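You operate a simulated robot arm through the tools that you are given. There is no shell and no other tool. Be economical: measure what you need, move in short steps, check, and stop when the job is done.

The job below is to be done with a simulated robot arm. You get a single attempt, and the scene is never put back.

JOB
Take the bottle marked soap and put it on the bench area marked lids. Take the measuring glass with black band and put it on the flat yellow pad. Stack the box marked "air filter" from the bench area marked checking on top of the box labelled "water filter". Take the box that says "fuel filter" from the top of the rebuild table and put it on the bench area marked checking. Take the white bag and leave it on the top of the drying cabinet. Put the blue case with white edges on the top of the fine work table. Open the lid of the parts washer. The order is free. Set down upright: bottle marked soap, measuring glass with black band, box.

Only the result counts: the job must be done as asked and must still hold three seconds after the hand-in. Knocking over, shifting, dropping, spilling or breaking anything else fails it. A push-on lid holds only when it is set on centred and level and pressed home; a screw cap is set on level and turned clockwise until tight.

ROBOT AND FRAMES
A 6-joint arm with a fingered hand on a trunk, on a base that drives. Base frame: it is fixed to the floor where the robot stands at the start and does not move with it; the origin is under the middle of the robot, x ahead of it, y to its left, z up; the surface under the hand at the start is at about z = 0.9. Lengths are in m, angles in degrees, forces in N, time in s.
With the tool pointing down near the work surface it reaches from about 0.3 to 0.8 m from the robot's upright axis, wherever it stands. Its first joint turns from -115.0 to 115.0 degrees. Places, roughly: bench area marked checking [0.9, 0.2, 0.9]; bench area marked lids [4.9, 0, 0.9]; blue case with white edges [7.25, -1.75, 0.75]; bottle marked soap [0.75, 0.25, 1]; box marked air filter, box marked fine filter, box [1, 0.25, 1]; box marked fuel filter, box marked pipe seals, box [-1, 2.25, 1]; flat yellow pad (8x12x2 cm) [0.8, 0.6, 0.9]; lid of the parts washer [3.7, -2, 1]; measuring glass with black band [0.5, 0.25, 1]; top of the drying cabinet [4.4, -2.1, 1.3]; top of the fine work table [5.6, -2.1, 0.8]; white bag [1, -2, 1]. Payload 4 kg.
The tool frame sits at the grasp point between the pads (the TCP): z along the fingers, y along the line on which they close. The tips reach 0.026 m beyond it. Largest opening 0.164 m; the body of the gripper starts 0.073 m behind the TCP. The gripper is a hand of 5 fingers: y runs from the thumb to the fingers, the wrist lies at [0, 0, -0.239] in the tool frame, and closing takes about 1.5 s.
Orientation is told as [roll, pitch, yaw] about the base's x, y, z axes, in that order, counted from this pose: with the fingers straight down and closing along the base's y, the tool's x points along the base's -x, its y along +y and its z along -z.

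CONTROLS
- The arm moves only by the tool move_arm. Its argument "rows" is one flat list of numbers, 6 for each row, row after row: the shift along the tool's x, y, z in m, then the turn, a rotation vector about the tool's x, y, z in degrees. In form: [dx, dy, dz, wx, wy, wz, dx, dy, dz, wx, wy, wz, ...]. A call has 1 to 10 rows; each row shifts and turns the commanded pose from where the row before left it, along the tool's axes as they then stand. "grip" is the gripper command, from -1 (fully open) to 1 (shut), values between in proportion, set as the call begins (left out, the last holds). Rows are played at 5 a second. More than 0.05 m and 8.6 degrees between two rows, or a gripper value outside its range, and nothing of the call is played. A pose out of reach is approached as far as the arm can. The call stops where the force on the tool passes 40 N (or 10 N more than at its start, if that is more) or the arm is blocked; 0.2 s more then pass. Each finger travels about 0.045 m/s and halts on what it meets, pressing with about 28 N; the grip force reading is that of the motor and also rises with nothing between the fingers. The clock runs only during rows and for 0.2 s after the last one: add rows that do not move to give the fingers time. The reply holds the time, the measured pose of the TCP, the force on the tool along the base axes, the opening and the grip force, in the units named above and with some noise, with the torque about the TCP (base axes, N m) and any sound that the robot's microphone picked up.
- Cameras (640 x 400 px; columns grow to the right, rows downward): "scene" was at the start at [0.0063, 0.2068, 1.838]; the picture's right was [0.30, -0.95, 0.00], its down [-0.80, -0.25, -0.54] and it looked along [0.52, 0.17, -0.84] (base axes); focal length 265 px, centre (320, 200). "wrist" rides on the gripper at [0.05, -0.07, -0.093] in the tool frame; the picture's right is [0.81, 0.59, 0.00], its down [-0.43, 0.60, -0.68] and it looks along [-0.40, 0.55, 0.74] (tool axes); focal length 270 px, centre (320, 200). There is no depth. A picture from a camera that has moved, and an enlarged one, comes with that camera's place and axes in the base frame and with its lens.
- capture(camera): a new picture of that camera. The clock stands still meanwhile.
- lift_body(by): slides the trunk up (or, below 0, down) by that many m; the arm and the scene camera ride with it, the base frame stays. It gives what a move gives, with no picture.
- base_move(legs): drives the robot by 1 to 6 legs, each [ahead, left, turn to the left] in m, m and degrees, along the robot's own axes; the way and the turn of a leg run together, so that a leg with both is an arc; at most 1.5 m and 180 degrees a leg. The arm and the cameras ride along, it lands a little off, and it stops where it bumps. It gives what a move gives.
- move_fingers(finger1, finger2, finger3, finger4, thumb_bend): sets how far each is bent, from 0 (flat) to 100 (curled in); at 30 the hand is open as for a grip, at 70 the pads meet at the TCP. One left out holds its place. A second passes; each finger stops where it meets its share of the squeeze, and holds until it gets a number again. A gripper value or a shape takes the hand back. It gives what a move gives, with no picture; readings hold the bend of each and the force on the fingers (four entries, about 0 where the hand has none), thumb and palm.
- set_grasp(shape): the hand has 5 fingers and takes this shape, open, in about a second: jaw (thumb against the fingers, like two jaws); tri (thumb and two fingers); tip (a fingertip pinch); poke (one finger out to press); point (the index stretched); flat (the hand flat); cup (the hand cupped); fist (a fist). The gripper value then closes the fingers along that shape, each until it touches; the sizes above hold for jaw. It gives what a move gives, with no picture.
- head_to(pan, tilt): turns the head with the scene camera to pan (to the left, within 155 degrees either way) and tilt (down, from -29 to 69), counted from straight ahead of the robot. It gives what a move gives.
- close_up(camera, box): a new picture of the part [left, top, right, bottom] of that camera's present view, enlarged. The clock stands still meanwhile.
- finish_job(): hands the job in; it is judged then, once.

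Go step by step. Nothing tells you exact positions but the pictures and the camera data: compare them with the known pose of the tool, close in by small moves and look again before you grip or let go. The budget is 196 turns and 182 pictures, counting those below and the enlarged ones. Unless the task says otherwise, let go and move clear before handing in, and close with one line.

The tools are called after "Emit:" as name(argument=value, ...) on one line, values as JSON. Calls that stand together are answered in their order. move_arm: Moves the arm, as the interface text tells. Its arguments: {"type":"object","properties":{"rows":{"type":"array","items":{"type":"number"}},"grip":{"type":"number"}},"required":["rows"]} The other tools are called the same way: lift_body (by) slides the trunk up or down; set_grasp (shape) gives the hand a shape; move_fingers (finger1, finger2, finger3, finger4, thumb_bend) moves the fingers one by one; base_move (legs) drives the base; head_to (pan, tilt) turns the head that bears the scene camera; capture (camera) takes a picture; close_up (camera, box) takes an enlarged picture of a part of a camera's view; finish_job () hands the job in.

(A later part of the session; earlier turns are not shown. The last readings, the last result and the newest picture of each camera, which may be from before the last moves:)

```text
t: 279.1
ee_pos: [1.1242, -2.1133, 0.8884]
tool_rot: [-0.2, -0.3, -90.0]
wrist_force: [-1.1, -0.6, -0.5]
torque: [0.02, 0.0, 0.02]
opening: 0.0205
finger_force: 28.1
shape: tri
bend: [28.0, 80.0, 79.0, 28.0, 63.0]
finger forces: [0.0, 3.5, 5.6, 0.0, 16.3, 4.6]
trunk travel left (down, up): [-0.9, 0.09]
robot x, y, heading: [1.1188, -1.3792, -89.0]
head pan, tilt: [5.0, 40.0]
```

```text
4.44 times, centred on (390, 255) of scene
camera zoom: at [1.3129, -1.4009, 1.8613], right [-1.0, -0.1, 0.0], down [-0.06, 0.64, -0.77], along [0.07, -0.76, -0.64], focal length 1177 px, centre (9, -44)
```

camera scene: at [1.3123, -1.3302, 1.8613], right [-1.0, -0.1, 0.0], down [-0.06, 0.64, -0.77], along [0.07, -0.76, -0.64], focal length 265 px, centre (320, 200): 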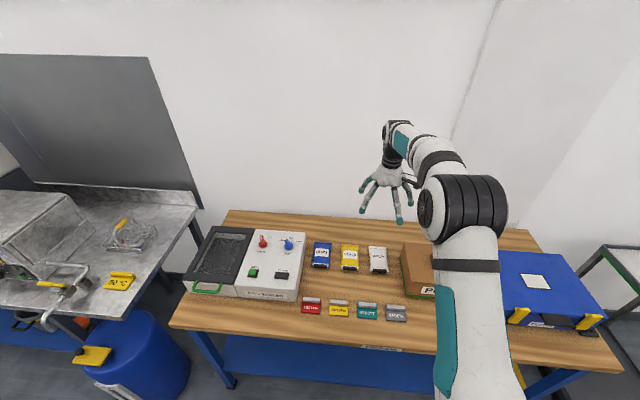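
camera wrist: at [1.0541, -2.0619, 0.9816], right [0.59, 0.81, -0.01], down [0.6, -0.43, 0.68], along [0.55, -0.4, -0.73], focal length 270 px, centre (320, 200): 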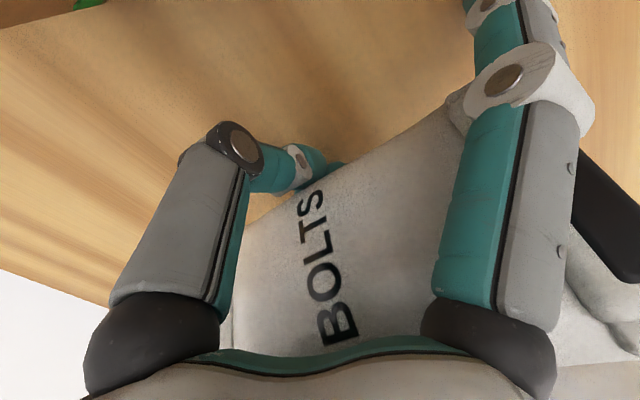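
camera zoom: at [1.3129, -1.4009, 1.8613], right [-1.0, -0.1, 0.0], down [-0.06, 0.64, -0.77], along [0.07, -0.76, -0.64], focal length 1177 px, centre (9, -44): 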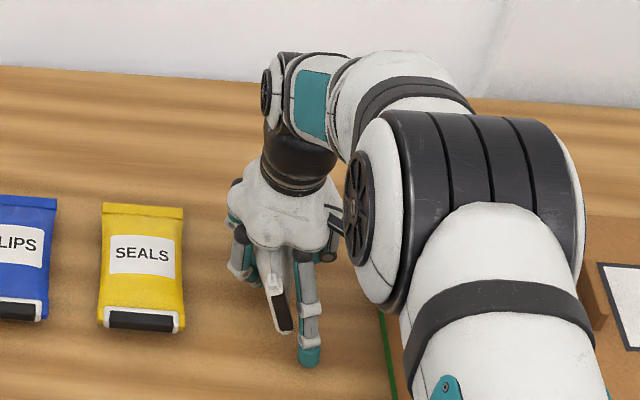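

The bag has rolled on edge into the hand but is enclosed. I'll lift slowly and check it.

Emit:
move_arm(rows=[0, 0, -0.01, 0, 0, 0, 0, 0, -0.02, 0, 0, 0, 0, 0, -0.03, 0, 0, 0, 0, 0, -0.03, 0, 0, 0, 0, 0, 0, 0, 0, 0])

Emit:
capture(camera="wrist")

Emit:
close_up(camera="scene", box=[340, 190, 440, 290])

```text
t: 280.3
ee_pos: [1.1233, -2.112, 0.9783]
tool_rot: [0.0, -0.3, -90.0]
wrist_force: [-0.2, -0.8, -1.2]
torque: [0.0, -0.01, -0.01]
opening: 0.0207
finger_force: 28.1
shape: tri
bend: [28.0, 80.0, 79.0, 28.0, 63.0]
finger forces: [0.0, 3.5, 5.5, 0.0, 16.3, 4.6]
trunk travel left (down, up): [-0.9, 0.09]
robot x, y, heading: [1.1185, -1.3741, -89.6]
head pan, tilt: [5.0, 40.0]
```

```text
62 pictures are left
camera wrist: at [1.0545, -2.061, 1.0717], right [0.59, 0.81, 0.0], down [0.6, -0.43, 0.68], along [0.55, -0.4, -0.73], focal length 270 px, centre (320, 200)
```

wrist: 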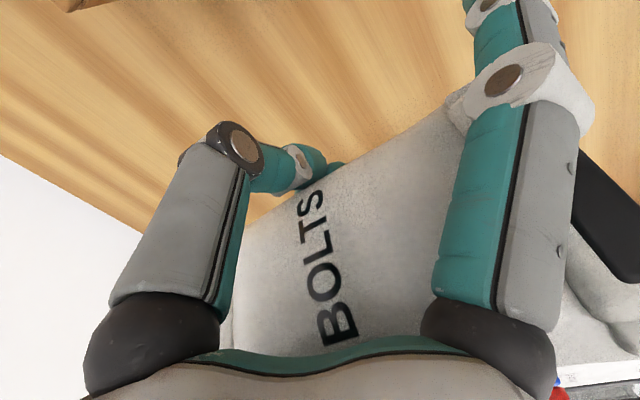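

```text
4.00 times, centred on (390, 240) of scene
camera zoom: at [1.3129, -1.4014, 1.8612], right [-1.0, -0.1, 0.0], down [-0.06, 0.64, -0.77], along [0.07, -0.76, -0.64], focal length 1059 px, centre (40, 40)
```

zoom: 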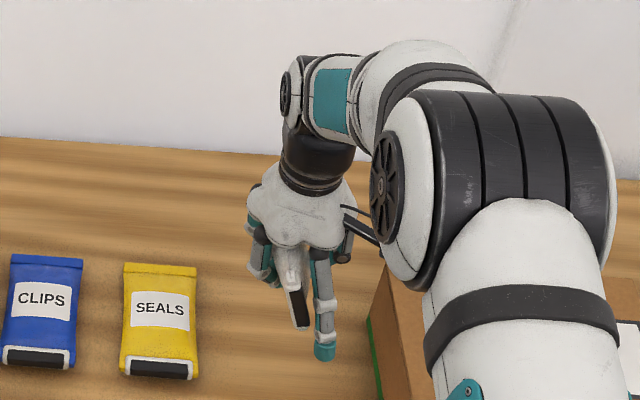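

Held firmly. I'll lift it, retract, and drive to the drying cabinet.

Emit:
move_arm(rows=[0, 0, -0.045, 0, 0, 0, 0, 0, -0.045, 0, 0, 0, 0, 0, -0.045, 0, 0, 0, 0, 0, -0.045, 0, 0, 0, 0, 0, -0.045, 0, 0, 0, 0, 0, -0.045, 0, 0, 0, 0, 0, -0.045, 0, 0, 0])

Emit:
move_arm(rows=[0.045, 0, 0, 0, 0, 0, 0.045, 0, 0, 0, 0, 0, 0.045, 0, 0, 0, 0, 0, 0.045, 0, 0, 0, 0, 0, 0.045, 0, 0, 0, 0, 0, 0.045, 0, 0, 0, 0, 0, 0.04, 0, -0.02, 0, 0, 0, 0, 0, -0.04, 0, 0, 0, 0, 0, -0.04, 0, 0, 0])

Emit:
base_move(legs=[[-0.37, 0, 0], [0, 1.5, 0], [0, 1.5, 0], [0, 0.25, 0]])

Emit:
head_to(pan=0, tilt=35)

Emit:
capture(camera="scene")

Emit:
capture(camera="wrist")

```text
t: 281.9
ee_pos: [1.1254, -2.1113, 1.2958]
tool_rot: [-0.2, -0.3, -89.9]
wrist_force: [-0.2, 0.9, -1.4]
torque: [-0.01, -0.02, 0.02]
opening: 0.021
finger_force: 27.6
shape: tri
bend: [28.0, 80.0, 79.0, 28.0, 63.0]
finger forces: [0.0, 3.4, 5.6, 0.1, 16.2, 4.7]
trunk travel left (down, up): [-0.9, 0.09]
robot x, y, heading: [1.121, -1.3764, -89.6]
head pan, tilt: [5.0, 40.0]
```

```text
t: 283.9
ee_pos: [1.1244, -1.7995, 1.3936]
tool_rot: [-0.2, -0.2, -89.8]
wrist_force: [-0.3, -0.7, -0.4]
torque: [-0.01, 0.04, -0.01]
opening: 0.021
finger_force: 27.9
shape: tri
bend: [28.0, 80.0, 79.0, 28.0, 63.0]
finger forces: [0.1, 3.3, 5.4, 0.1, 16.1, 4.5]
trunk travel left (down, up): [-0.9, 0.09]
robot x, y, heading: [1.1209, -1.3766, -89.4]
head pan, tilt: [5.0, 40.0]
```

```text
t: 301.7
ee_pos: [4.3517, -1.4454, 1.3937]
tool_rot: [-0.1, -0.3, -91.2]
wrist_force: [0.6, 0.5, -0.2]
torque: [0.02, 0.05, -0.03]
opening: 0.0207
finger_force: 27.7
shape: tri
bend: [28.0, 80.0, 79.0, 28.0, 63.0]
finger forces: [0.0, 3.5, 5.4, 0.0, 16.0, 4.7]
trunk travel left (down, up): [-0.9, 0.09]
robot x, y, heading: [4.3517, -1.022, -90.9]
head pan, tilt: [5.0, 40.0]
```

```text
t: 302.3
ee_pos: [4.3499, -1.4474, 1.3939]
tool_rot: [-0.1, -0.4, -91.2]
wrist_force: [0.1, -0.3, -0.3]
torque: [-0.03, -0.03, 0.03]
opening: 0.0209
finger_force: 28.0
shape: tri
bend: [28.0, 80.0, 79.0, 28.0, 63.0]
finger forces: [0.0, 3.4, 5.3, 0.0, 16.1, 4.6]
trunk travel left (down, up): [-0.9, 0.09]
robot x, y, heading: [4.3525, -1.0234, -91.0]
head pan, tilt: [0.0, 35.0]
```

```text
60 pictures are left
camera scene: at [4.5395, -1.0532, 1.8688], right [-1.0, 0.01, 0.0], down [0.01, 0.57, -0.82], along [-0.01, -0.82, -0.57], focal length 265 px, centre (320, 200)
```

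scene: 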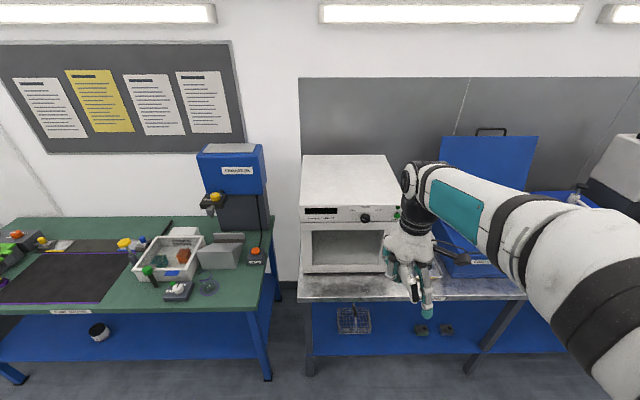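

```text
59 pictures are left
camera wrist: at [4.2809, -1.3925, 1.4861], right [0.6, 0.8, -0.01], down [0.59, -0.44, 0.68], along [0.54, -0.41, -0.73], focal length 270 px, centre (320, 200)
```

wrist: 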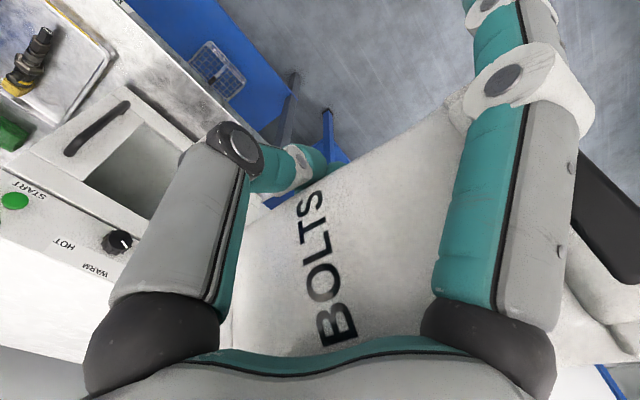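

The lid is still open and the cabinet top spans about x 4.19–4.58, y −2.25 to −1.82 at z 1.3. I'll raise the bag, drive in and move over the middle of the top.

Emit:
move_arm(rows=[0, 0, -0.03, 0, 0, 0, 0, 0, -0.03, 0, 0, 0, 0, 0, 0, 0, 0, 0])

Emit:
base_move(legs=[[0.3, 0.03, 0]])

Emit:
move_arm(rows=[-0.045, 0, 0, 0, 0, 0, -0.045, 0, 0, 0, 0, 0, -0.045, 0, 0, 0, 0, 0, -0.045, 0, 0, 0, 0, 0, -0.045, 0, 0, 0, 0, 0, -0.045, 0, 0, 0, 0, 0, 0, 0, 0, 0, 0, 0])

Emit:
capture(camera="scene")

Emit:
capture(camera="wrist")

```text
t: 303.1
ee_pos: [4.3497, -1.4452, 1.4532]
tool_rot: [0.0, -0.4, -91.2]
wrist_force: [-0.5, 0.5, -0.9]
torque: [0.01, 0.0, -0.02]
opening: 0.021
finger_force: 27.9
shape: tri
bend: [28.0, 80.0, 79.0, 28.0, 63.0]
finger forces: [0.1, 3.4, 5.3, 0.0, 16.1, 4.6]
trunk travel left (down, up): [-0.9, 0.09]
robot x, y, heading: [4.352, -1.0214, -90.9]
head pan, tilt: [0.0, 35.0]
```

```text
t: 305.2
ee_pos: [4.3771, -1.7503, 1.4523]
tool_rot: [-0.1, -0.3, -91.1]
wrist_force: [0.0, -0.6, -1.6]
torque: [0.02, 0.0, -0.01]
opening: 0.0209
finger_force: 27.7
shape: tri
bend: [28.0, 80.0, 79.0, 28.0, 63.0]
finger forces: [0.0, 3.4, 5.3, 0.1, 16.1, 4.6]
trunk travel left (down, up): [-0.9, 0.09]
robot x, y, heading: [4.3817, -1.3265, -90.8]
head pan, tilt: [0.0, 35.0]
```

```text
t: 306.8
ee_pos: [4.3726, -1.9922, 1.409]
tool_rot: [-0.1, -1.1, -91.1]
wrist_force: [-0.3, -0.1, -0.6]
torque: [-0.05, 0.01, -0.03]
opening: 0.0208
finger_force: 27.7
shape: tri
bend: [28.0, 80.0, 79.0, 28.0, 63.0]
finger forces: [0.0, 3.1, 5.0, 0.0, 16.0, 4.5]
out of reach, approached as far as the arm can: row 4, 5, 6
trunk travel left (down, up): [-0.9, 0.09]
robot x, y, heading: [4.379, -1.331, -90.5]
head pan, tilt: [0.0, 35.0]
```

```text
58 pictures are left
camera scene: at [4.5659, -1.3551, 1.8689], right [-1.0, 0.01, 0.0], down [0.01, 0.57, -0.82], along [-0.01, -0.82, -0.57], focal length 265 px, centre (320, 200)
```

scene: 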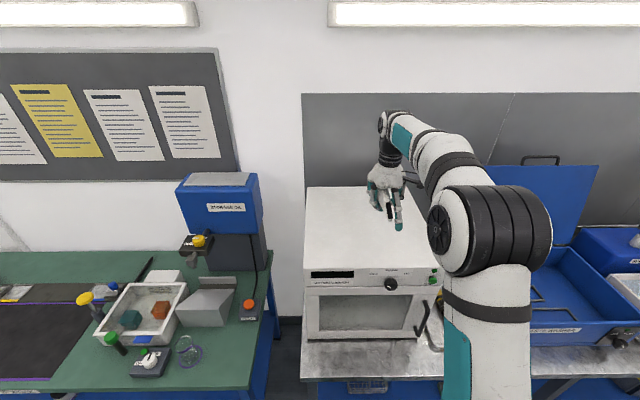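

```text
57 pictures are left
camera wrist: at [4.3046, -1.9385, 1.5017], right [0.6, 0.8, -0.02], down [0.59, -0.43, 0.68], along [0.54, -0.42, -0.73], focal length 270 px, centre (320, 200)
```

wrist: 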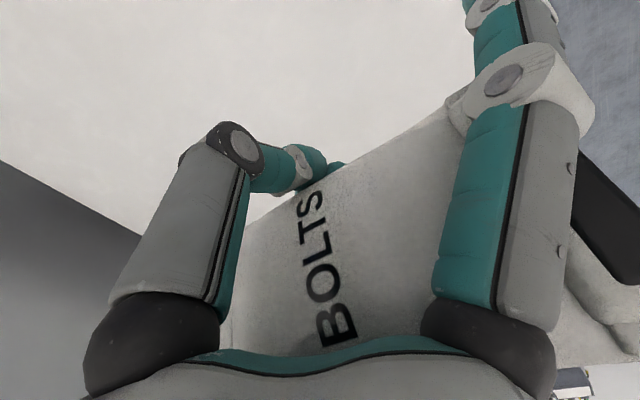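

Over the cabinet top. Lowering until contact.

Emit:
move_arm(rows=[0, 0, 0.015, 0, 0, 0, 0, 0, 0.01, 0, 0, 0, 0, 0, 0.01, 0, 0, 0, 0, 0, 0.005, 0, 0, 0, 0, 0, 0, 0, 0, 0])

Emit:
close_up(camera="scene", box=[300, 150, 440, 280])

```text
t: 308.0
ee_pos: [4.3724, -1.9938, 1.3672]
tool_rot: [0.0, -0.3, -91.1]
wrist_force: [0.5, -0.7, -0.5]
torque: [0.03, 0.02, 0.03]
opening: 0.0205
finger_force: 28.0
shape: tri
bend: [28.0, 80.0, 79.0, 28.0, 63.0]
finger forces: [0.0, 3.1, 5.1, 0.1, 16.0, 4.5]
trunk travel left (down, up): [-0.9, 0.09]
robot x, y, heading: [4.3836, -1.3287, -90.6]
head pan, tilt: [0.0, 35.0]
```

```text
3.08 times, centred on (370, 215) of scene
camera zoom: at [4.5659, -1.3571, 1.8688], right [-1.0, 0.01, 0.0], down [0.01, 0.57, -0.82], along [-0.01, -0.82, -0.57], focal length 815 px, centre (166, 154)
```

zoom: 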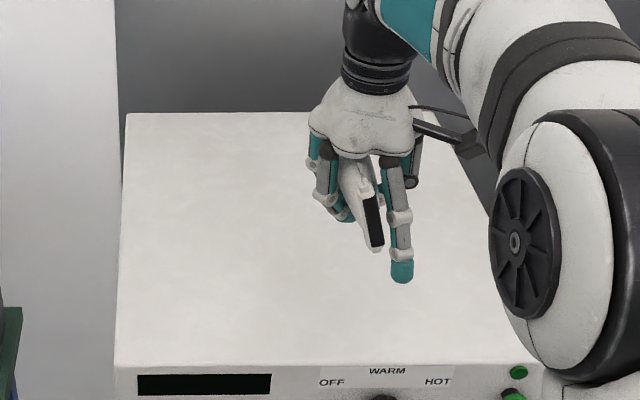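

Emit:
move_arm(rows=[0, 0, 0.005, 0, 0, 0, 0, 0, 0.005, 0, 0, 0, 0, 0, 0.005, 0, 0, 0, 0, 0, 0.003, 0, 0, 0, 0, 0, 0.003, 0, 0, 0, 0, 0, 0, 0, 0, 0])

```text
t: 309.4
ee_pos: [4.3716, -1.9932, 1.3466]
tool_rot: [-0.1, -0.4, -91.1]
wrist_force: [0.4, 0.4, -1.3]
torque: [0.0, 0.05, 0.02]
opening: 0.0207
finger_force: 28.3
shape: tri
bend: [28.0, 80.0, 79.0, 28.0, 63.0]
finger forces: [0.1, 3.2, 5.1, 0.0, 16.0, 4.5]
trunk travel left (down, up): [-0.9, 0.09]
robot x, y, heading: [4.3814, -1.3256, -90.6]
head pan, tilt: [0.0, 35.0]
```

Emit:
move_arm(rows=[0, 0, 0.003, 0, 0, 0, 0, 0, 0.003, 0, 0, 0, 0, 0, 0.003, 0, 0, 0, 0, 0, 0.002, 0, 0, 0, 0, 0, 0, 0, 0, 0])

Emit:
close_up(camera="scene", box=[300, 150, 440, 280])

```text
t: 310.6
ee_pos: [4.3718, -1.995, 1.3348]
tool_rot: [-0.1, -0.3, -91.1]
wrist_force: [0.1, -0.8, -0.9]
torque: [-0.01, -0.02, 0.03]
opening: 0.0205
finger_force: 28.3
shape: tri
bend: [28.0, 80.0, 79.0, 28.0, 63.0]
finger forces: [0.0, 3.3, 5.1, 0.0, 16.0, 4.5]
trunk travel left (down, up): [-0.9, 0.09]
robot x, y, heading: [4.3812, -1.3276, -90.4]
head pan, tilt: [0.0, 35.0]
```

```text
3.08 times, centred on (370, 215) of scene
camera zoom: at [4.5659, -1.357, 1.8688], right [-1.0, 0.01, 0.0], down [0.01, 0.57, -0.82], along [-0.01, -0.82, -0.57], focal length 815 px, centre (166, 154)
```

zoom: 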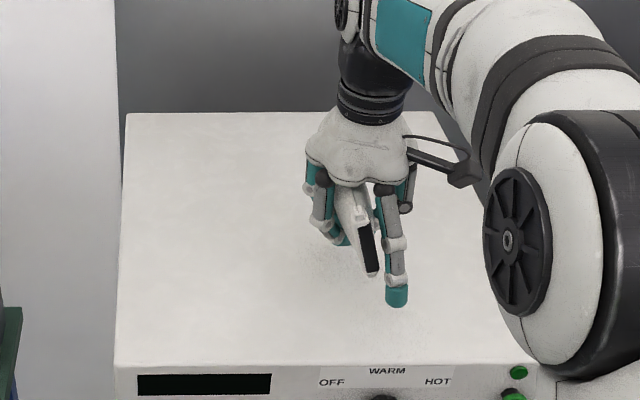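

Shadows are close now; creeping further.

Emit:
move_arm(rows=[0, 0, 0.003, 0, 0, 0, 0, 0, 0.003, 0, 0, 0, 0, 0, 0.002, 0, 0, 0, 0, 0, 0.002, 0, 0, 0, 0, 0, 0, 0, 0, 0])

```text
t: 311.8
ee_pos: [4.3715, -1.9939, 1.3257]
tool_rot: [-0.1, -0.4, -91.1]
wrist_force: [0.4, 0.5, -1.0]
torque: [0.01, -0.01, 0.0]
opening: 0.0205
finger_force: 28.4
shape: tri
bend: [28.0, 80.0, 79.0, 28.0, 63.0]
finger forces: [0.0, 3.2, 5.1, 0.0, 16.0, 4.5]
trunk travel left (down, up): [-0.9, 0.09]
robot x, y, heading: [4.3815, -1.321, -90.9]
head pan, tilt: [0.0, 35.0]
```

Emit:
move_arm(rows=[0, 0, 0.002, 0, 0, 0, 0, 0, 0.002, 0, 0, 0, 0, 0, 0.002, 0, 0, 0, 0, 0, 0.002, 0, 0, 0, 0, 0, 0.002, 0, 0, 0, 0, 0, 0, 0, 0, 0])

Emit:
close_up(camera="scene", box=[350, 170, 410, 260])

```text
t: 313.2
ee_pos: [4.3715, -1.9933, 1.3149]
tool_rot: [-0.1, -0.3, -91.0]
wrist_force: [0.1, 0.2, -2.1]
torque: [0.0, -0.02, 0.01]
opening: 0.0206
finger_force: 28.0
shape: tri
bend: [28.0, 80.0, 79.0, 28.0, 63.0]
finger forces: [0.0, 3.2, 5.0, 0.0, 16.0, 4.5]
trunk travel left (down, up): [-0.9, 0.09]
robot x, y, heading: [4.3822, -1.3265, -90.6]
head pan, tilt: [0.0, 35.0]
```

```text
4.44 times, centred on (380, 215) of scene
camera zoom: at [4.5659, -1.357, 1.8688], right [-1.0, 0.01, 0.0], down [0.01, 0.57, -0.82], along [-0.01, -0.82, -0.57], focal length 1177 px, centre (53, 133)
```

zoom: 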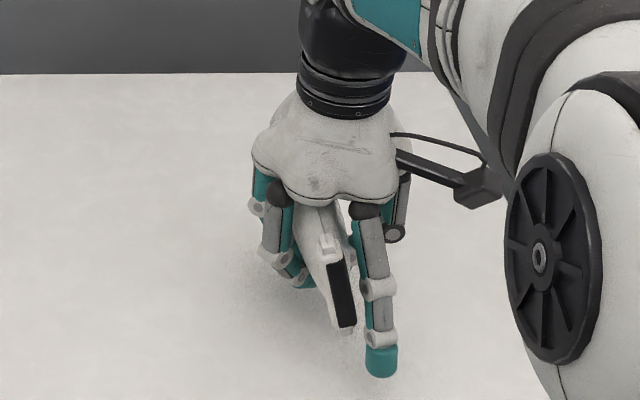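

Emit:
move_arm(rows=[0, 0, 0.003, 0, 0, 0, 0, 0, 0.003, 0, 0, 0, 0, 0, 0.003, 0, 0, 0, 0, 0, 0.003, 0, 0, 0, 0, 0, 0, 0, 0, 0])

```text
t: 314.4
ee_pos: [4.3712, -1.9944, 1.304]
tool_rot: [-0.1, -0.3, -91.2]
wrist_force: [0.0, 0.1, 0.1]
torque: [0.09, 0.05, -0.02]
opening: 0.0206
finger_force: 28.2
shape: tri
bend: [28.0, 80.0, 79.0, 28.0, 63.0]
finger forces: [1.3, 3.1, 5.0, 0.3, 16.1, 4.6]
trunk travel left (down, up): [-0.9, 0.09]
robot x, y, heading: [4.3836, -1.326, -90.7]
head pan, tilt: [0.0, 35.0]
```

The side fingertips just touch the cabinet top. I'll raise a few millimetres and open gradually to let the bag lie down.

Emit:
move_arm(rows=[0, 0, -0.004, 0, 0, 0, 0, 0, 0, 0, 0, 0, 0, 0, 0, 0, 0, 0, 0, 0, 0, 0, 0, 0], grip=0.2)

Emit:
close_up(camera="scene", box=[350, 170, 410, 260])

Emit:
capture(camera="wrist")

```text
t: 315.4
ee_pos: [4.372, -1.9946, 1.3068]
tool_rot: [0.0, -0.3, -91.0]
wrist_force: [-0.5, 0.5, -0.3]
torque: [-0.01, -0.02, -0.01]
opening: 0.0651
finger_force: 0.0
shape: tri
bend: [14.0, 42.0, 42.0, 14.0, 70.0]
finger forces: [0.0, 0.2, 0.0, 0.1, 0.0, 0.1]
trunk travel left (down, up): [-0.9, 0.09]
robot x, y, heading: [4.3806, -1.3241, -90.9]
head pan, tilt: [0.0, 35.0]
```

```text
4.44 times, centred on (380, 215) of scene
camera zoom: at [4.5659, -1.357, 1.8688], right [-1.0, 0.01, 0.0], down [0.01, 0.57, -0.82], along [-0.01, -0.82, -0.57], focal length 1177 px, centre (53, 133)
```

zoom: 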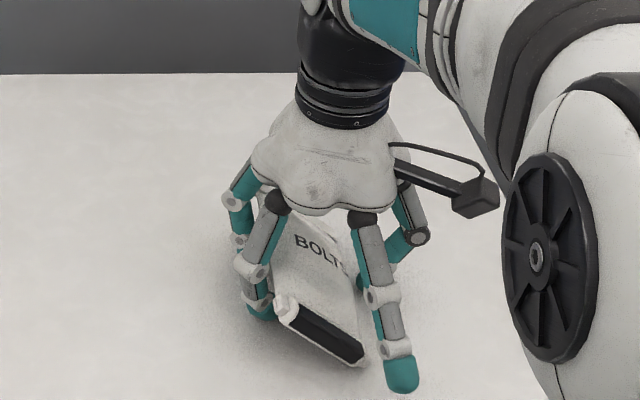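

```text
52 pictures are left
camera wrist: at [4.303, -1.9411, 1.4007], right [0.6, 0.8, -0.01], down [0.59, -0.44, 0.68], along [0.54, -0.41, -0.73], focal length 270 px, centre (320, 200)
```

wrist: 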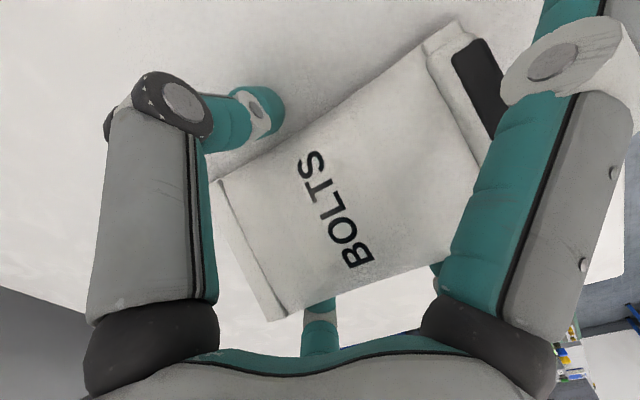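

The bag is laying down as hoped. I'll open fully and then rise.

Emit:
move_arm(rows=[0, 0, 0, 0, 0, 0, 0, 0, 0, 0, 0, 0, 0, 0, 0, 0, 0, 0, 0, 0, 0, 0, 0, 0, 0, 0, 0, 0, 0, 0], grip=-1)

Emit:
move_arm(rows=[0, 0, -0.01, 0, 0, 0, 0, 0, -0.02, 0, 0, 0, 0, 0, -0.03, 0, 0, 0, 0, 0, -0.03, 0, 0, 0, 0.03, 0, -0.02, 0, 0, 0, 0.04, 0, 0, 0, 0, 0, 0.04, 0, 0, 0, 0, 0, 0.04, 0, 0, 0, 0, 0, 0.045, 0, 0, 0, 0, 0])

Emit:
capture(camera="scene")

```text
t: 316.6
ee_pos: [4.3713, -1.9947, 1.3067]
tool_rot: [0.0, -0.3, -91.1]
wrist_force: [-0.9, 0.1, 0.1]
torque: [0.01, -0.01, 0.02]
opening: 0.164
finger_force: 0.0
shape: tri
bend: [14.0, 30.0, 30.0, 14.0, 30.0]
finger forces: [0.1, 0.1, 0.0, 0.0, 0.0, 0.0]
trunk travel left (down, up): [-0.9, 0.09]
robot x, y, heading: [4.3812, -1.3268, -90.8]
head pan, tilt: [0.0, 35.0]
```

```text
t: 318.6
ee_pos: [4.3759, -1.7953, 1.4166]
tool_rot: [-0.2, -0.5, -91.1]
wrist_force: [-1.1, 0.4, 0.2]
torque: [-0.04, -0.01, 0.0]
opening: 0.1639
finger_force: 0.0
shape: tri
bend: [14.0, 30.0, 30.0, 14.0, 30.0]
finger forces: [0.0, 0.1, 0.1, 0.0, 0.2, 0.1]
trunk travel left (down, up): [-0.9, 0.09]
robot x, y, heading: [4.3834, -1.3239, -90.6]
head pan, tilt: [0.0, 35.0]
```

```text
51 pictures are left
camera scene: at [4.5659, -1.3534, 1.8689], right [-1.0, 0.01, 0.0], down [0.01, 0.57, -0.82], along [-0.01, -0.82, -0.57], focal length 265 px, centre (320, 200)
```

scene: 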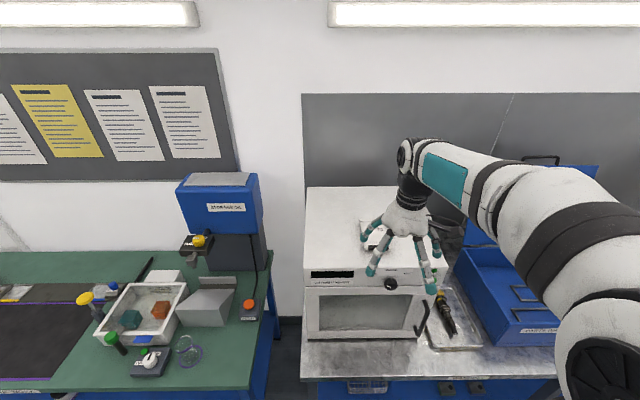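

The bag is on the cabinet. Next is the blue case, so I'll back off and drive along toward x ≈ 7.

Emit:
base_move(legs=[[-0.32, 0, 0], [0, 1.25, 0]])

Emit:
head_to(pan=0, tilt=40)

Emit:
capture(camera="scene")

Emit:
head_to(pan=50, tilt=30)

Emit:
capture(camera="scene")

```text
t: 326.7
ee_pos: [5.6413, -1.4821, 1.4158]
tool_rot: [-0.1, -0.4, -90.5]
wrist_force: [0.6, -0.3, 0.1]
torque: [0.0, 0.01, 0.02]
opening: 0.1639
finger_force: 0.2
shape: tri
bend: [14.0, 30.0, 30.0, 14.0, 30.0]
finger forces: [0.0, 0.1, 0.0, 0.0, 0.0, 0.1]
trunk travel left (down, up): [-0.9, 0.09]
robot x, y, heading: [5.6425, -1.0099, -90.2]
head pan, tilt: [0.0, 35.0]
```

```text
t: 327.4
ee_pos: [5.6397, -1.4832, 1.4169]
tool_rot: [-0.1, -0.3, -90.5]
wrist_force: [-0.1, -0.3, 0.3]
torque: [-0.01, -0.02, 0.01]
opening: 0.1639
finger_force: 0.1
shape: tri
bend: [14.0, 30.0, 30.0, 14.0, 30.0]
finger forces: [0.0, 0.1, 0.0, 0.0, 0.0, 0.1]
trunk travel left (down, up): [-0.9, 0.09]
robot x, y, heading: [5.6428, -1.0166, -90.2]
head pan, tilt: [0.0, 40.0]
```

```text
50 pictures are left
camera scene: at [5.8279, -1.0373, 1.8613], right [-1.0, 0.0, 0.0], down [0.0, 0.64, -0.77], along [0.0, -0.77, -0.64], focal length 265 px, centre (320, 200)
```

scene: 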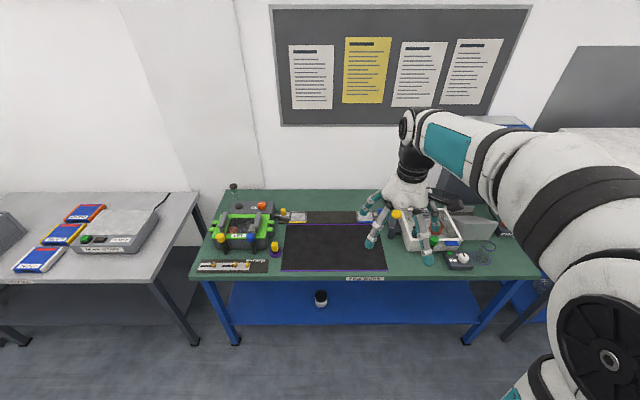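

```text
t: 328.5
ee_pos: [5.6413, -1.4835, 1.4166]
tool_rot: [0.0, -0.3, -90.5]
wrist_force: [-0.7, 0.0, -0.1]
torque: [0.01, 0.0, 0.0]
opening: 0.1639
finger_force: 0.0
shape: tri
bend: [14.0, 30.0, 30.0, 14.0, 30.0]
finger forces: [0.0, 0.1, 0.1, 0.1, 0.0, 0.0]
trunk travel left (down, up): [-0.9, 0.09]
robot x, y, heading: [5.644, -1.0075, -90.1]
head pan, tilt: [50.0, 30.0]
```

```text
49 pictures are left
camera scene: at [5.8973, -1.0107, 1.8766], right [-0.65, -0.76, 0.0], down [-0.38, 0.32, -0.87], along [0.66, -0.56, -0.5], focal length 265 px, centre (320, 200)
```

scene: 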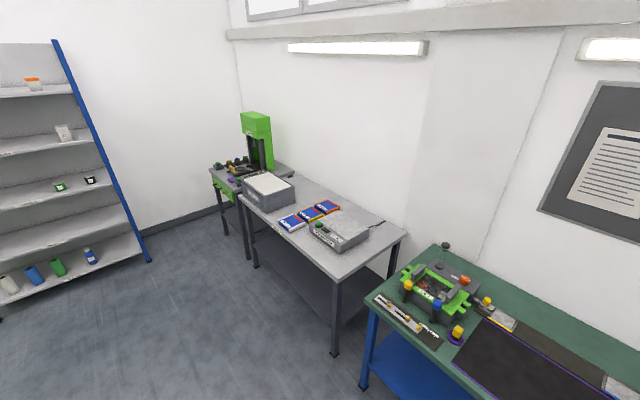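

Emit:
close_up(camera="scene", box=[230, 170, 410, 270])

Emit:
base_move(legs=[[0, 1.5, 0]])

Emit:
head_to(pan=0, tilt=48)

Emit:
capture(camera="scene")

```text
3.56 times, centred on (320, 220) of scene
camera zoom: at [5.8973, -1.0107, 1.8766], right [-0.65, -0.76, 0.0], down [-0.38, 0.32, -0.87], along [0.66, -0.56, -0.5], focal length 942 px, centre (320, 129)
```

zoom: 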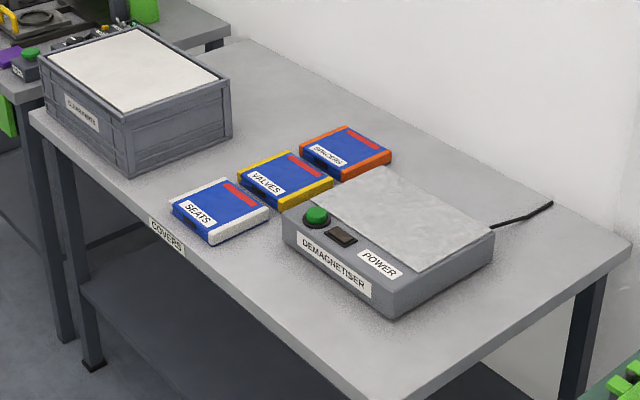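

```text
t: 335.9
ee_pos: [7.1258, -1.4935, 1.4163]
tool_rot: [-0.1, -0.2, -91.0]
wrist_force: [0.3, -0.2, 0.7]
torque: [-0.01, 0.03, 0.01]
opening: 0.1637
finger_force: 0.0
shape: tri
bend: [14.0, 30.0, 30.0, 14.0, 30.0]
finger forces: [0.0, 0.1, 0.0, 0.1, 0.0, 0.1]
trunk travel left (down, up): [-0.9, 0.09]
robot x, y, heading: [7.1327, -1.0236, -90.6]
head pan, tilt: [50.0, 30.0]
```

```text
t: 337.1
ee_pos: [7.1251, -1.4941, 1.4157]
tool_rot: [-0.1, -0.4, -91.1]
wrist_force: [-0.4, 0.3, 0.4]
torque: [-0.03, -0.02, 0.04]
opening: 0.1637
finger_force: 0.1
shape: tri
bend: [14.0, 30.0, 30.0, 14.0, 30.0]
finger forces: [0.1, 0.1, 0.0, 0.1, 0.1, 0.0]
trunk travel left (down, up): [-0.9, 0.09]
robot x, y, heading: [7.1348, -1.0205, -90.8]
head pan, tilt: [0.0, 48.0]
```

```text
47 pictures are left
camera scene: at [7.317, -1.0437, 1.8498], right [-1.0, 0.01, 0.0], down [0.01, 0.74, -0.67], along [-0.01, -0.67, -0.74], focal length 265 px, centre (320, 200)
```

scene: 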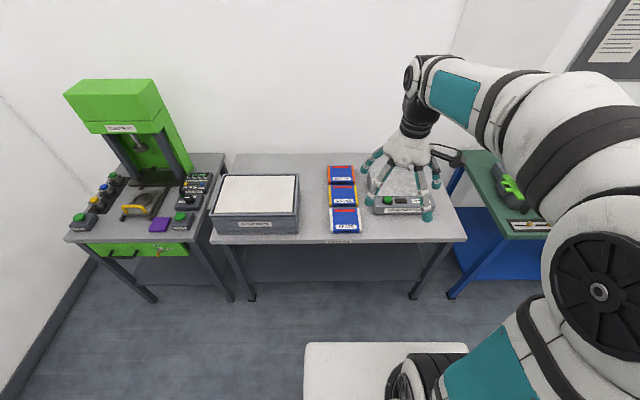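

The white-edged case, marked SEATS, is the nearest of the three. Zooming to measure it.

Emit:
close_up(camera="scene", box=[290, 150, 430, 250])

```text
4.00 times, centred on (360, 200) of scene
camera zoom: at [7.317, -1.0437, 1.8498], right [-1.0, 0.01, 0.0], down [0.01, 0.74, -0.67], along [-0.01, -0.67, -0.74], focal length 1059 px, centre (160, 200)
```

zoom: 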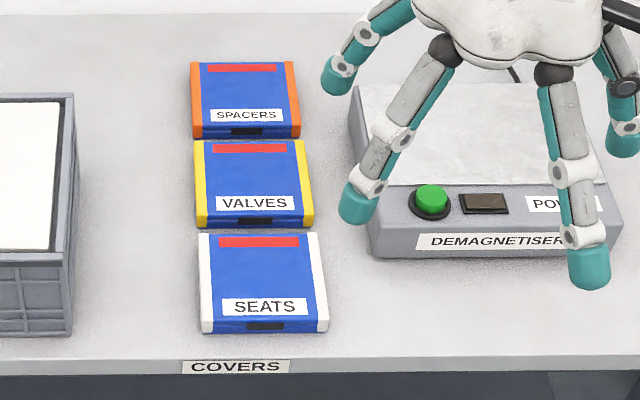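

The SEATS case measures about 15×13×2.7 cm, centred at (7.183, −1.834) on a table at z ≈ 0.81. I'll grip it across x, so I drive closer, flatten the side fingers and come above it.

Emit:
base_move(legs=[[0.2, 0, 0]])

Emit:
move_fingers(finger1=0, finger4=0, finger2=30, finger3=30, thumb_bend=30)

Emit:
move_arm(rows=[-0.035, 0.016, 0, 0, 0, 0, -0.035, 0.016, 0, 0, 0, 0, -0.035, 0.016, 0, 0, 0, 0, -0.035, 0.014, 0, 0, 0, -1, 0, 0, 0.045, 0, 0, 0, 0, 0, 0.045, 0, 0, 0, 0, 0, 0.045, 0, 0, 0, 0, 0, 0.045, 0, 0, 0, 0, 0, 0.045, 0, 0, 0, 0, 0, 0.045, 0, 0, 0])

Emit:
capture(camera="wrist")

Emit:
capture(camera="scene")

```text
t: 338.7
ee_pos: [7.1233, -1.6958, 1.4156]
tool_rot: [-0.2, -0.3, -91.1]
wrist_force: [-0.3, -0.7, -0.3]
torque: [0.04, 0.03, 0.03]
opening: 0.1639
finger_force: 0.1
shape: tri
bend: [14.0, 30.0, 30.0, 14.0, 30.0]
finger forces: [0.0, 0.0, 0.0, 0.0, 0.0, 0.0]
trunk travel left (down, up): [-0.9, 0.09]
robot x, y, heading: [7.1298, -1.2247, -90.8]
head pan, tilt: [0.0, 48.0]
```

```text
t: 339.7
ee_pos: [7.1231, -1.6953, 1.416]
tool_rot: [-0.1, -0.3, -91.0]
wrist_force: [0.8, -0.2, -0.2]
torque: [-0.02, -0.01, 0.0]
opening: 0.11
finger_force: 0.0
shape: fingers
bend: [1.0, 30.0, 30.0, 1.0, 30.0]
finger forces: [0.0, 0.1, 0.1, 0.1, 0.0, 0.0]
trunk travel left (down, up): [-0.9, 0.09]
robot x, y, heading: [7.13, -1.2222, -90.7]
head pan, tilt: [0.0, 48.0]
```

```text
t: 341.9
ee_pos: [7.1823, -1.8384, 1.1465]
tool_rot: [-0.2, -0.3, -90.1]
wrist_force: [0.0, 0.3, -0.1]
torque: [0.01, -0.01, 0.02]
opening: 0.1099
finger_force: 0.1
shape: fingers
bend: [1.0, 30.0, 30.0, 1.0, 30.0]
finger forces: [0.0, 0.1, 0.0, 0.0, 0.0, 0.0]
trunk travel left (down, up): [-0.9, 0.09]
robot x, y, heading: [7.1287, -1.2187, -90.5]
head pan, tilt: [0.0, 48.0]
```

```text
45 pictures are left
camera wrist: at [7.1126, -1.7873, 1.2395], right [0.59, 0.81, 0.0], down [0.6, -0.43, 0.68], along [0.55, -0.4, -0.73], focal length 270 px, centre (320, 200)
```

wrist: 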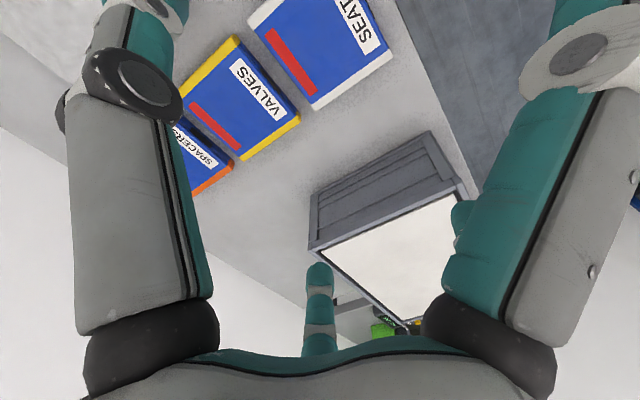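

```text
44 pictures are left
camera scene: at [7.3147, -1.2468, 1.8498], right [-1.0, 0.01, 0.0], down [0.01, 0.74, -0.67], along [-0.01, -0.67, -0.74], focal length 265 px, centre (320, 200)
```

scene: 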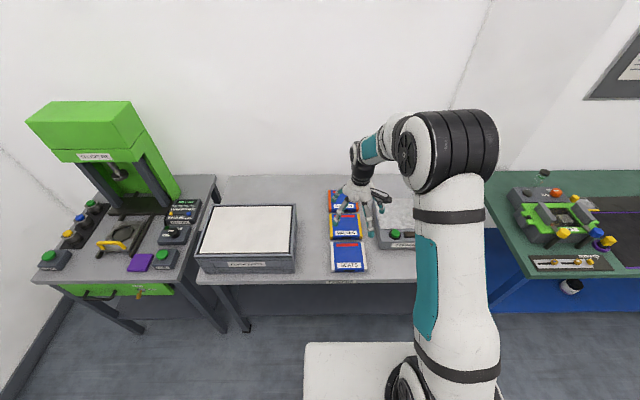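

Centred well. I'll descend closer and look again.

Emit:
move_arm(rows=[0, 0, 0.045, 0, 0, 0, 0, 0, 0.045, 0, 0, 0, 0, 0, 0.045, 0, 0, 0, 0, 0, 0.045, 0, 0, 0, 0, 0, 0.03, 0, 0, 0, 0, 0, 0.03, 0, 0, 0, 0, 0, 0, 0, 0, 0])

Emit:
capture(camera="wrist")

Emit:
close_up(camera="scene", box=[310, 170, 410, 290])

```text
t: 343.5
ee_pos: [7.1817, -1.8392, 0.9072]
tool_rot: [-0.1, -0.3, -90.1]
wrist_force: [0.0, 0.3, -0.9]
torque: [0.0, 0.01, 0.0]
opening: 0.1099
finger_force: 0.1
shape: fingers
bend: [1.0, 30.0, 30.0, 1.0, 30.0]
finger forces: [0.0, 0.1, 0.1, 0.0, 0.1, 0.0]
trunk travel left (down, up): [-0.9, 0.09]
robot x, y, heading: [7.1267, -1.2259, -91.0]
head pan, tilt: [0.0, 48.0]
```

```text
43 pictures are left
camera wrist: at [7.1121, -1.7868, 0.9999], right [0.59, 0.81, -0.01], down [0.6, -0.43, 0.68], along [0.55, -0.4, -0.73], focal length 270 px, centre (320, 200)
```

wrist: 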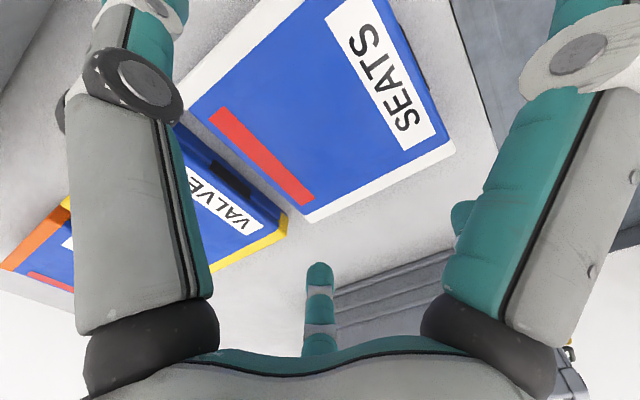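

```text
3.33 times, centred on (360, 230) of scene
camera zoom: at [7.3145, -1.2446, 1.8498], right [-1.0, 0.01, 0.0], down [0.01, 0.74, -0.67], along [-0.01, -0.67, -0.74], focal length 883 px, centre (187, 100)
```

zoom: 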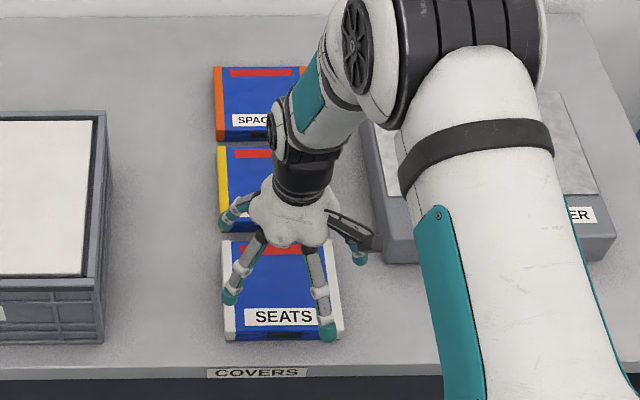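

The fingers at bend 30 are barely as wide as the case, so I'll spread them wider and re-centre before going lower.

Emit:
move_fingers(finger2=22, finger3=22, thumb_bend=22)

Emit:
move_arm(rows=[0.004, 0.006, 0.02, 0, 0, 0, 0, 0, 0.015, 0, 0, 0, 0, 0, 0, 0, 0, 0])

Emit:
capture(camera="wrist")

Emit:
close_up(camera="scene", box=[320, 200, 400, 280])

```text
t: 344.5
ee_pos: [7.1804, -1.8383, 0.9076]
tool_rot: [0.0, -0.3, -90.1]
wrist_force: [-0.1, -0.9, -0.2]
torque: [-0.01, -0.02, 0.0]
opening: 0.114
finger_force: 0.0
shape: fingers
bend: [1.0, 22.0, 22.0, 1.0, 22.0]
finger forces: [0.0, 0.1, 0.0, 0.1, 0.0, 0.1]
trunk travel left (down, up): [-0.9, 0.09]
robot x, y, heading: [7.1315, -1.2213, -90.7]
head pan, tilt: [0.0, 48.0]
```

```text
t: 345.3
ee_pos: [7.1865, -1.8355, 0.8713]
tool_rot: [-0.1, -0.3, -90.1]
wrist_force: [0.1, 0.5, 2.0]
torque: [0.01, -0.01, 0.02]
opening: 0.1139
finger_force: 0.0
shape: fingers
bend: [1.0, 22.0, 22.0, 1.0, 22.0]
finger forces: [0.0, 0.0, 0.0, 0.0, 0.0, 0.0]
trunk travel left (down, up): [-0.9, 0.09]
robot x, y, heading: [7.1284, -1.2259, -91.0]
head pan, tilt: [0.0, 48.0]
```

```text
41 pictures are left
camera wrist: at [7.1179, -1.784, 0.9648], right [0.59, 0.81, -0.01], down [0.6, -0.43, 0.68], along [0.55, -0.4, -0.73], focal length 270 px, centre (320, 200)
```

wrist: 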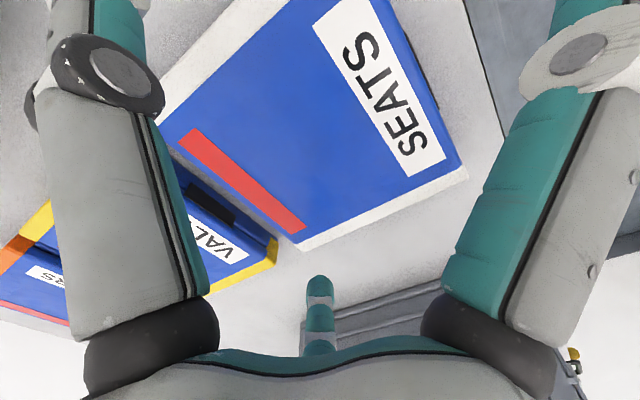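

```text
5.00 times, centred on (360, 240) of scene
camera zoom: at [7.3147, -1.2451, 1.8498], right [-1.0, 0.01, 0.0], down [0.01, 0.74, -0.67], along [-0.01, -0.67, -0.74], focal length 1324 px, centre (120, 0)
```

zoom: 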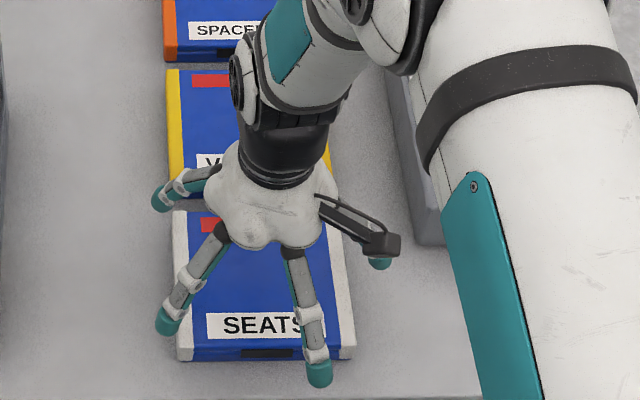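

Emit:
move_arm(rows=[0, 0, 0.01, 0, 0, 0, 0, 0, 0.008, 0, 0, 0, 0, 0, 0.004, 0, 0, 0, 0, 0, 0, 0, 0, 0])

Emit:
capture(camera="wrist")

Emit:
close_up(camera="scene", box=[330, 220, 390, 280])

```text
t: 346.3
ee_pos: [7.1873, -1.8358, 0.8504]
tool_rot: [-0.1, -0.3, -90.1]
wrist_force: [0.4, -0.2, 0.1]
torque: [-0.02, 0.0, 0.04]
opening: 0.1138
finger_force: 0.1
shape: fingers
bend: [1.0, 22.0, 22.0, 1.0, 22.0]
finger forces: [0.0, 0.0, 0.0, 0.0, 0.1, 0.0]
trunk travel left (down, up): [-0.9, 0.09]
robot x, y, heading: [7.1321, -1.2241, -90.7]
head pan, tilt: [0.0, 48.0]
```

```text
39 pictures are left
camera wrist: at [7.1181, -1.784, 0.9428], right [0.59, 0.81, -0.01], down [0.6, -0.43, 0.68], along [0.55, -0.4, -0.73], focal length 270 px, centre (320, 200)
```

wrist: 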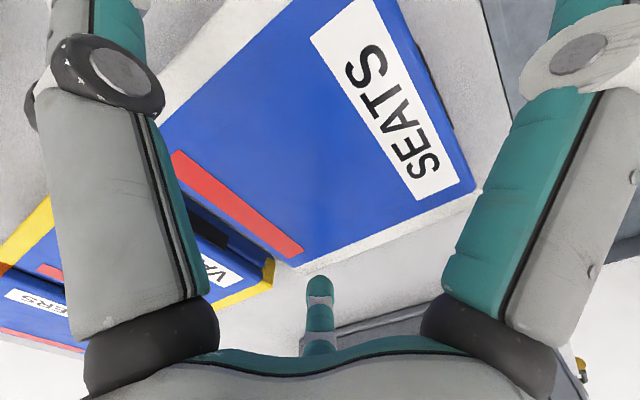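

```text
6.67 times, centred on (360, 250) of scene
camera zoom: at [7.3145, -1.2452, 1.8498], right [-1.0, 0.01, 0.0], down [0.01, 0.74, -0.67], along [-0.01, -0.67, -0.74], focal length 1766 px, centre (53, -133)
```

zoom: 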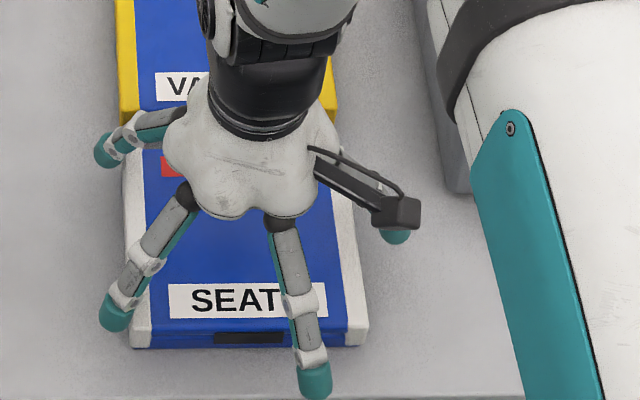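

The fingers straddle the case and the tips are near the table. Closing the thumb and two fingers.

Emit:
move_fingers(finger2=45, finger3=45, thumb_bend=45)

Emit:
capture(camera="wrist")

Emit:
close_up(camera="scene", box=[330, 220, 390, 280])

```text
t: 347.3
ee_pos: [7.187, -1.8353, 0.8506]
tool_rot: [-0.1, -0.5, -90.1]
wrist_force: [-4.4, -0.8, 19.6]
torque: [-0.12, -0.12, 0.06]
opening: 0.1077
finger_force: 15.5
shape: fingers
bend: [1.0, 29.0, 30.0, 1.0, 36.0]
finger forces: [0.0, 7.5, 8.1, 0.0, 16.3, 0.1]
trunk travel left (down, up): [-0.9, 0.09]
robot x, y, heading: [7.1274, -1.2242, -90.8]
head pan, tilt: [0.0, 48.0]
```

```text
37 pictures are left
camera wrist: at [7.1175, -1.7838, 0.9442], right [0.59, 0.81, -0.01], down [0.6, -0.43, 0.68], along [0.55, -0.41, -0.73], focal length 270 px, centre (320, 200)
```

wrist: 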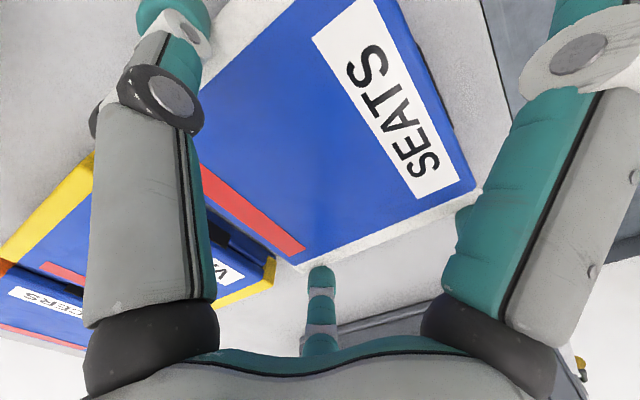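

```text
6.67 times, centred on (360, 250) of scene
camera zoom: at [7.3137, -1.2432, 1.85], right [-1.0, 0.01, 0.0], down [0.01, 0.74, -0.67], along [-0.01, -0.67, -0.74], focal length 1766 px, centre (53, -133)
```

zoom: 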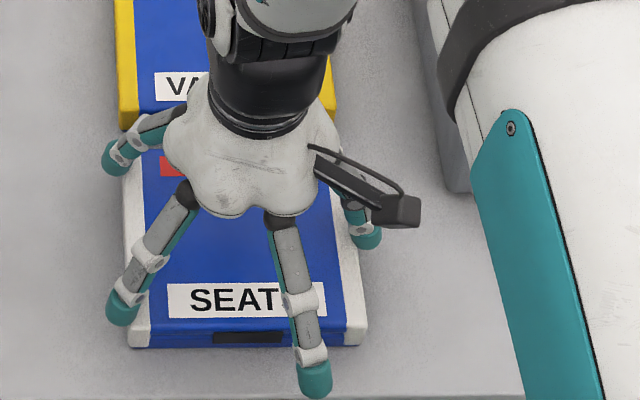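

The tips may be pressing on the table, so I'll rise a few millimetres and squeeze again.

Emit:
move_arm(rows=[0, 0, -0.003, 0, 0, 0, 0, 0, -0.002, 0, 0, 0])

Emit:
move_fingers(finger2=60, finger3=60, thumb_bend=60)

```text
t: 347.9
ee_pos: [7.1866, -1.835, 0.8544]
tool_rot: [-0.2, -0.4, -90.1]
wrist_force: [-7.8, -1.7, 8.3]
torque: [-0.02, -0.58, 0.12]
opening: 0.1071
finger_force: 11.2
shape: fingers
bend: [1.0, 31.0, 32.0, 1.0, 37.0]
finger forces: [0.0, 5.1, 5.2, 0.1, 13.5, 0.0]
trunk travel left (down, up): [-0.9, 0.09]
robot x, y, heading: [7.1295, -1.2232, -90.7]
head pan, tilt: [0.0, 48.0]
```

```text
t: 348.9
ee_pos: [7.1857, -1.8341, 0.8567]
tool_rot: [0.0, -0.4, -90.1]
wrist_force: [-14.6, 1.1, 19.1]
torque: [0.13, -0.91, -0.07]
opening: 0.1064
finger_force: 19.3
shape: fingers
bend: [1.0, 32.0, 33.0, 1.0, 39.0]
finger forces: [0.0, 10.4, 8.2, 0.0, 19.5, 0.1]
trunk travel left (down, up): [-0.9, 0.09]
robot x, y, heading: [7.1313, -1.2225, -90.7]
head pan, tilt: [0.0, 48.0]
```

Emit:
close_up(camera="scene", box=[330, 220, 390, 280])

Emit:
close_up(camera="wrist", box=[100, 0, 480, 300])

```text
6.67 times, centred on (360, 250) of scene
camera zoom: at [7.312, -1.243, 1.8502], right [-1.0, 0.01, 0.0], down [0.01, 0.74, -0.67], along [-0.01, -0.67, -0.74], focal length 1766 px, centre (53, -133)
```

zoom: 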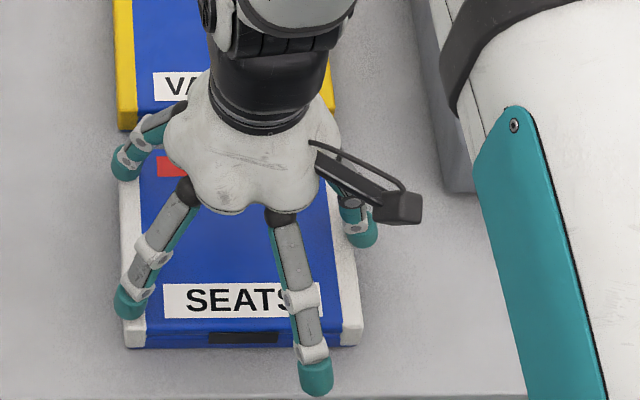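

```text
1.33 times, centred on (290, 150) of wrist
camera zoom: at [7.1165, -1.7831, 0.949], right [0.59, 0.81, -0.01], down [0.59, -0.43, 0.68], along [0.55, -0.4, -0.73], focal length 360 px, centre (360, 267)
```

zoom: 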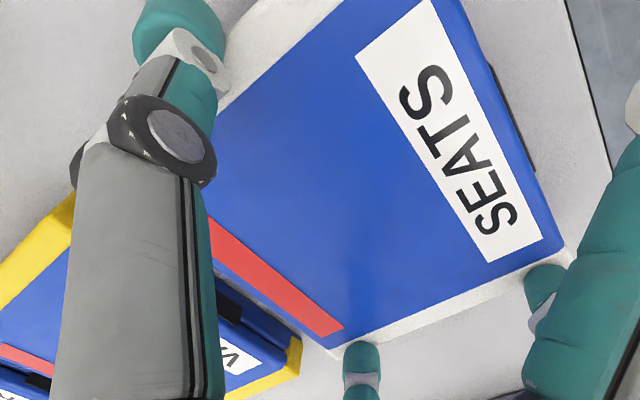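

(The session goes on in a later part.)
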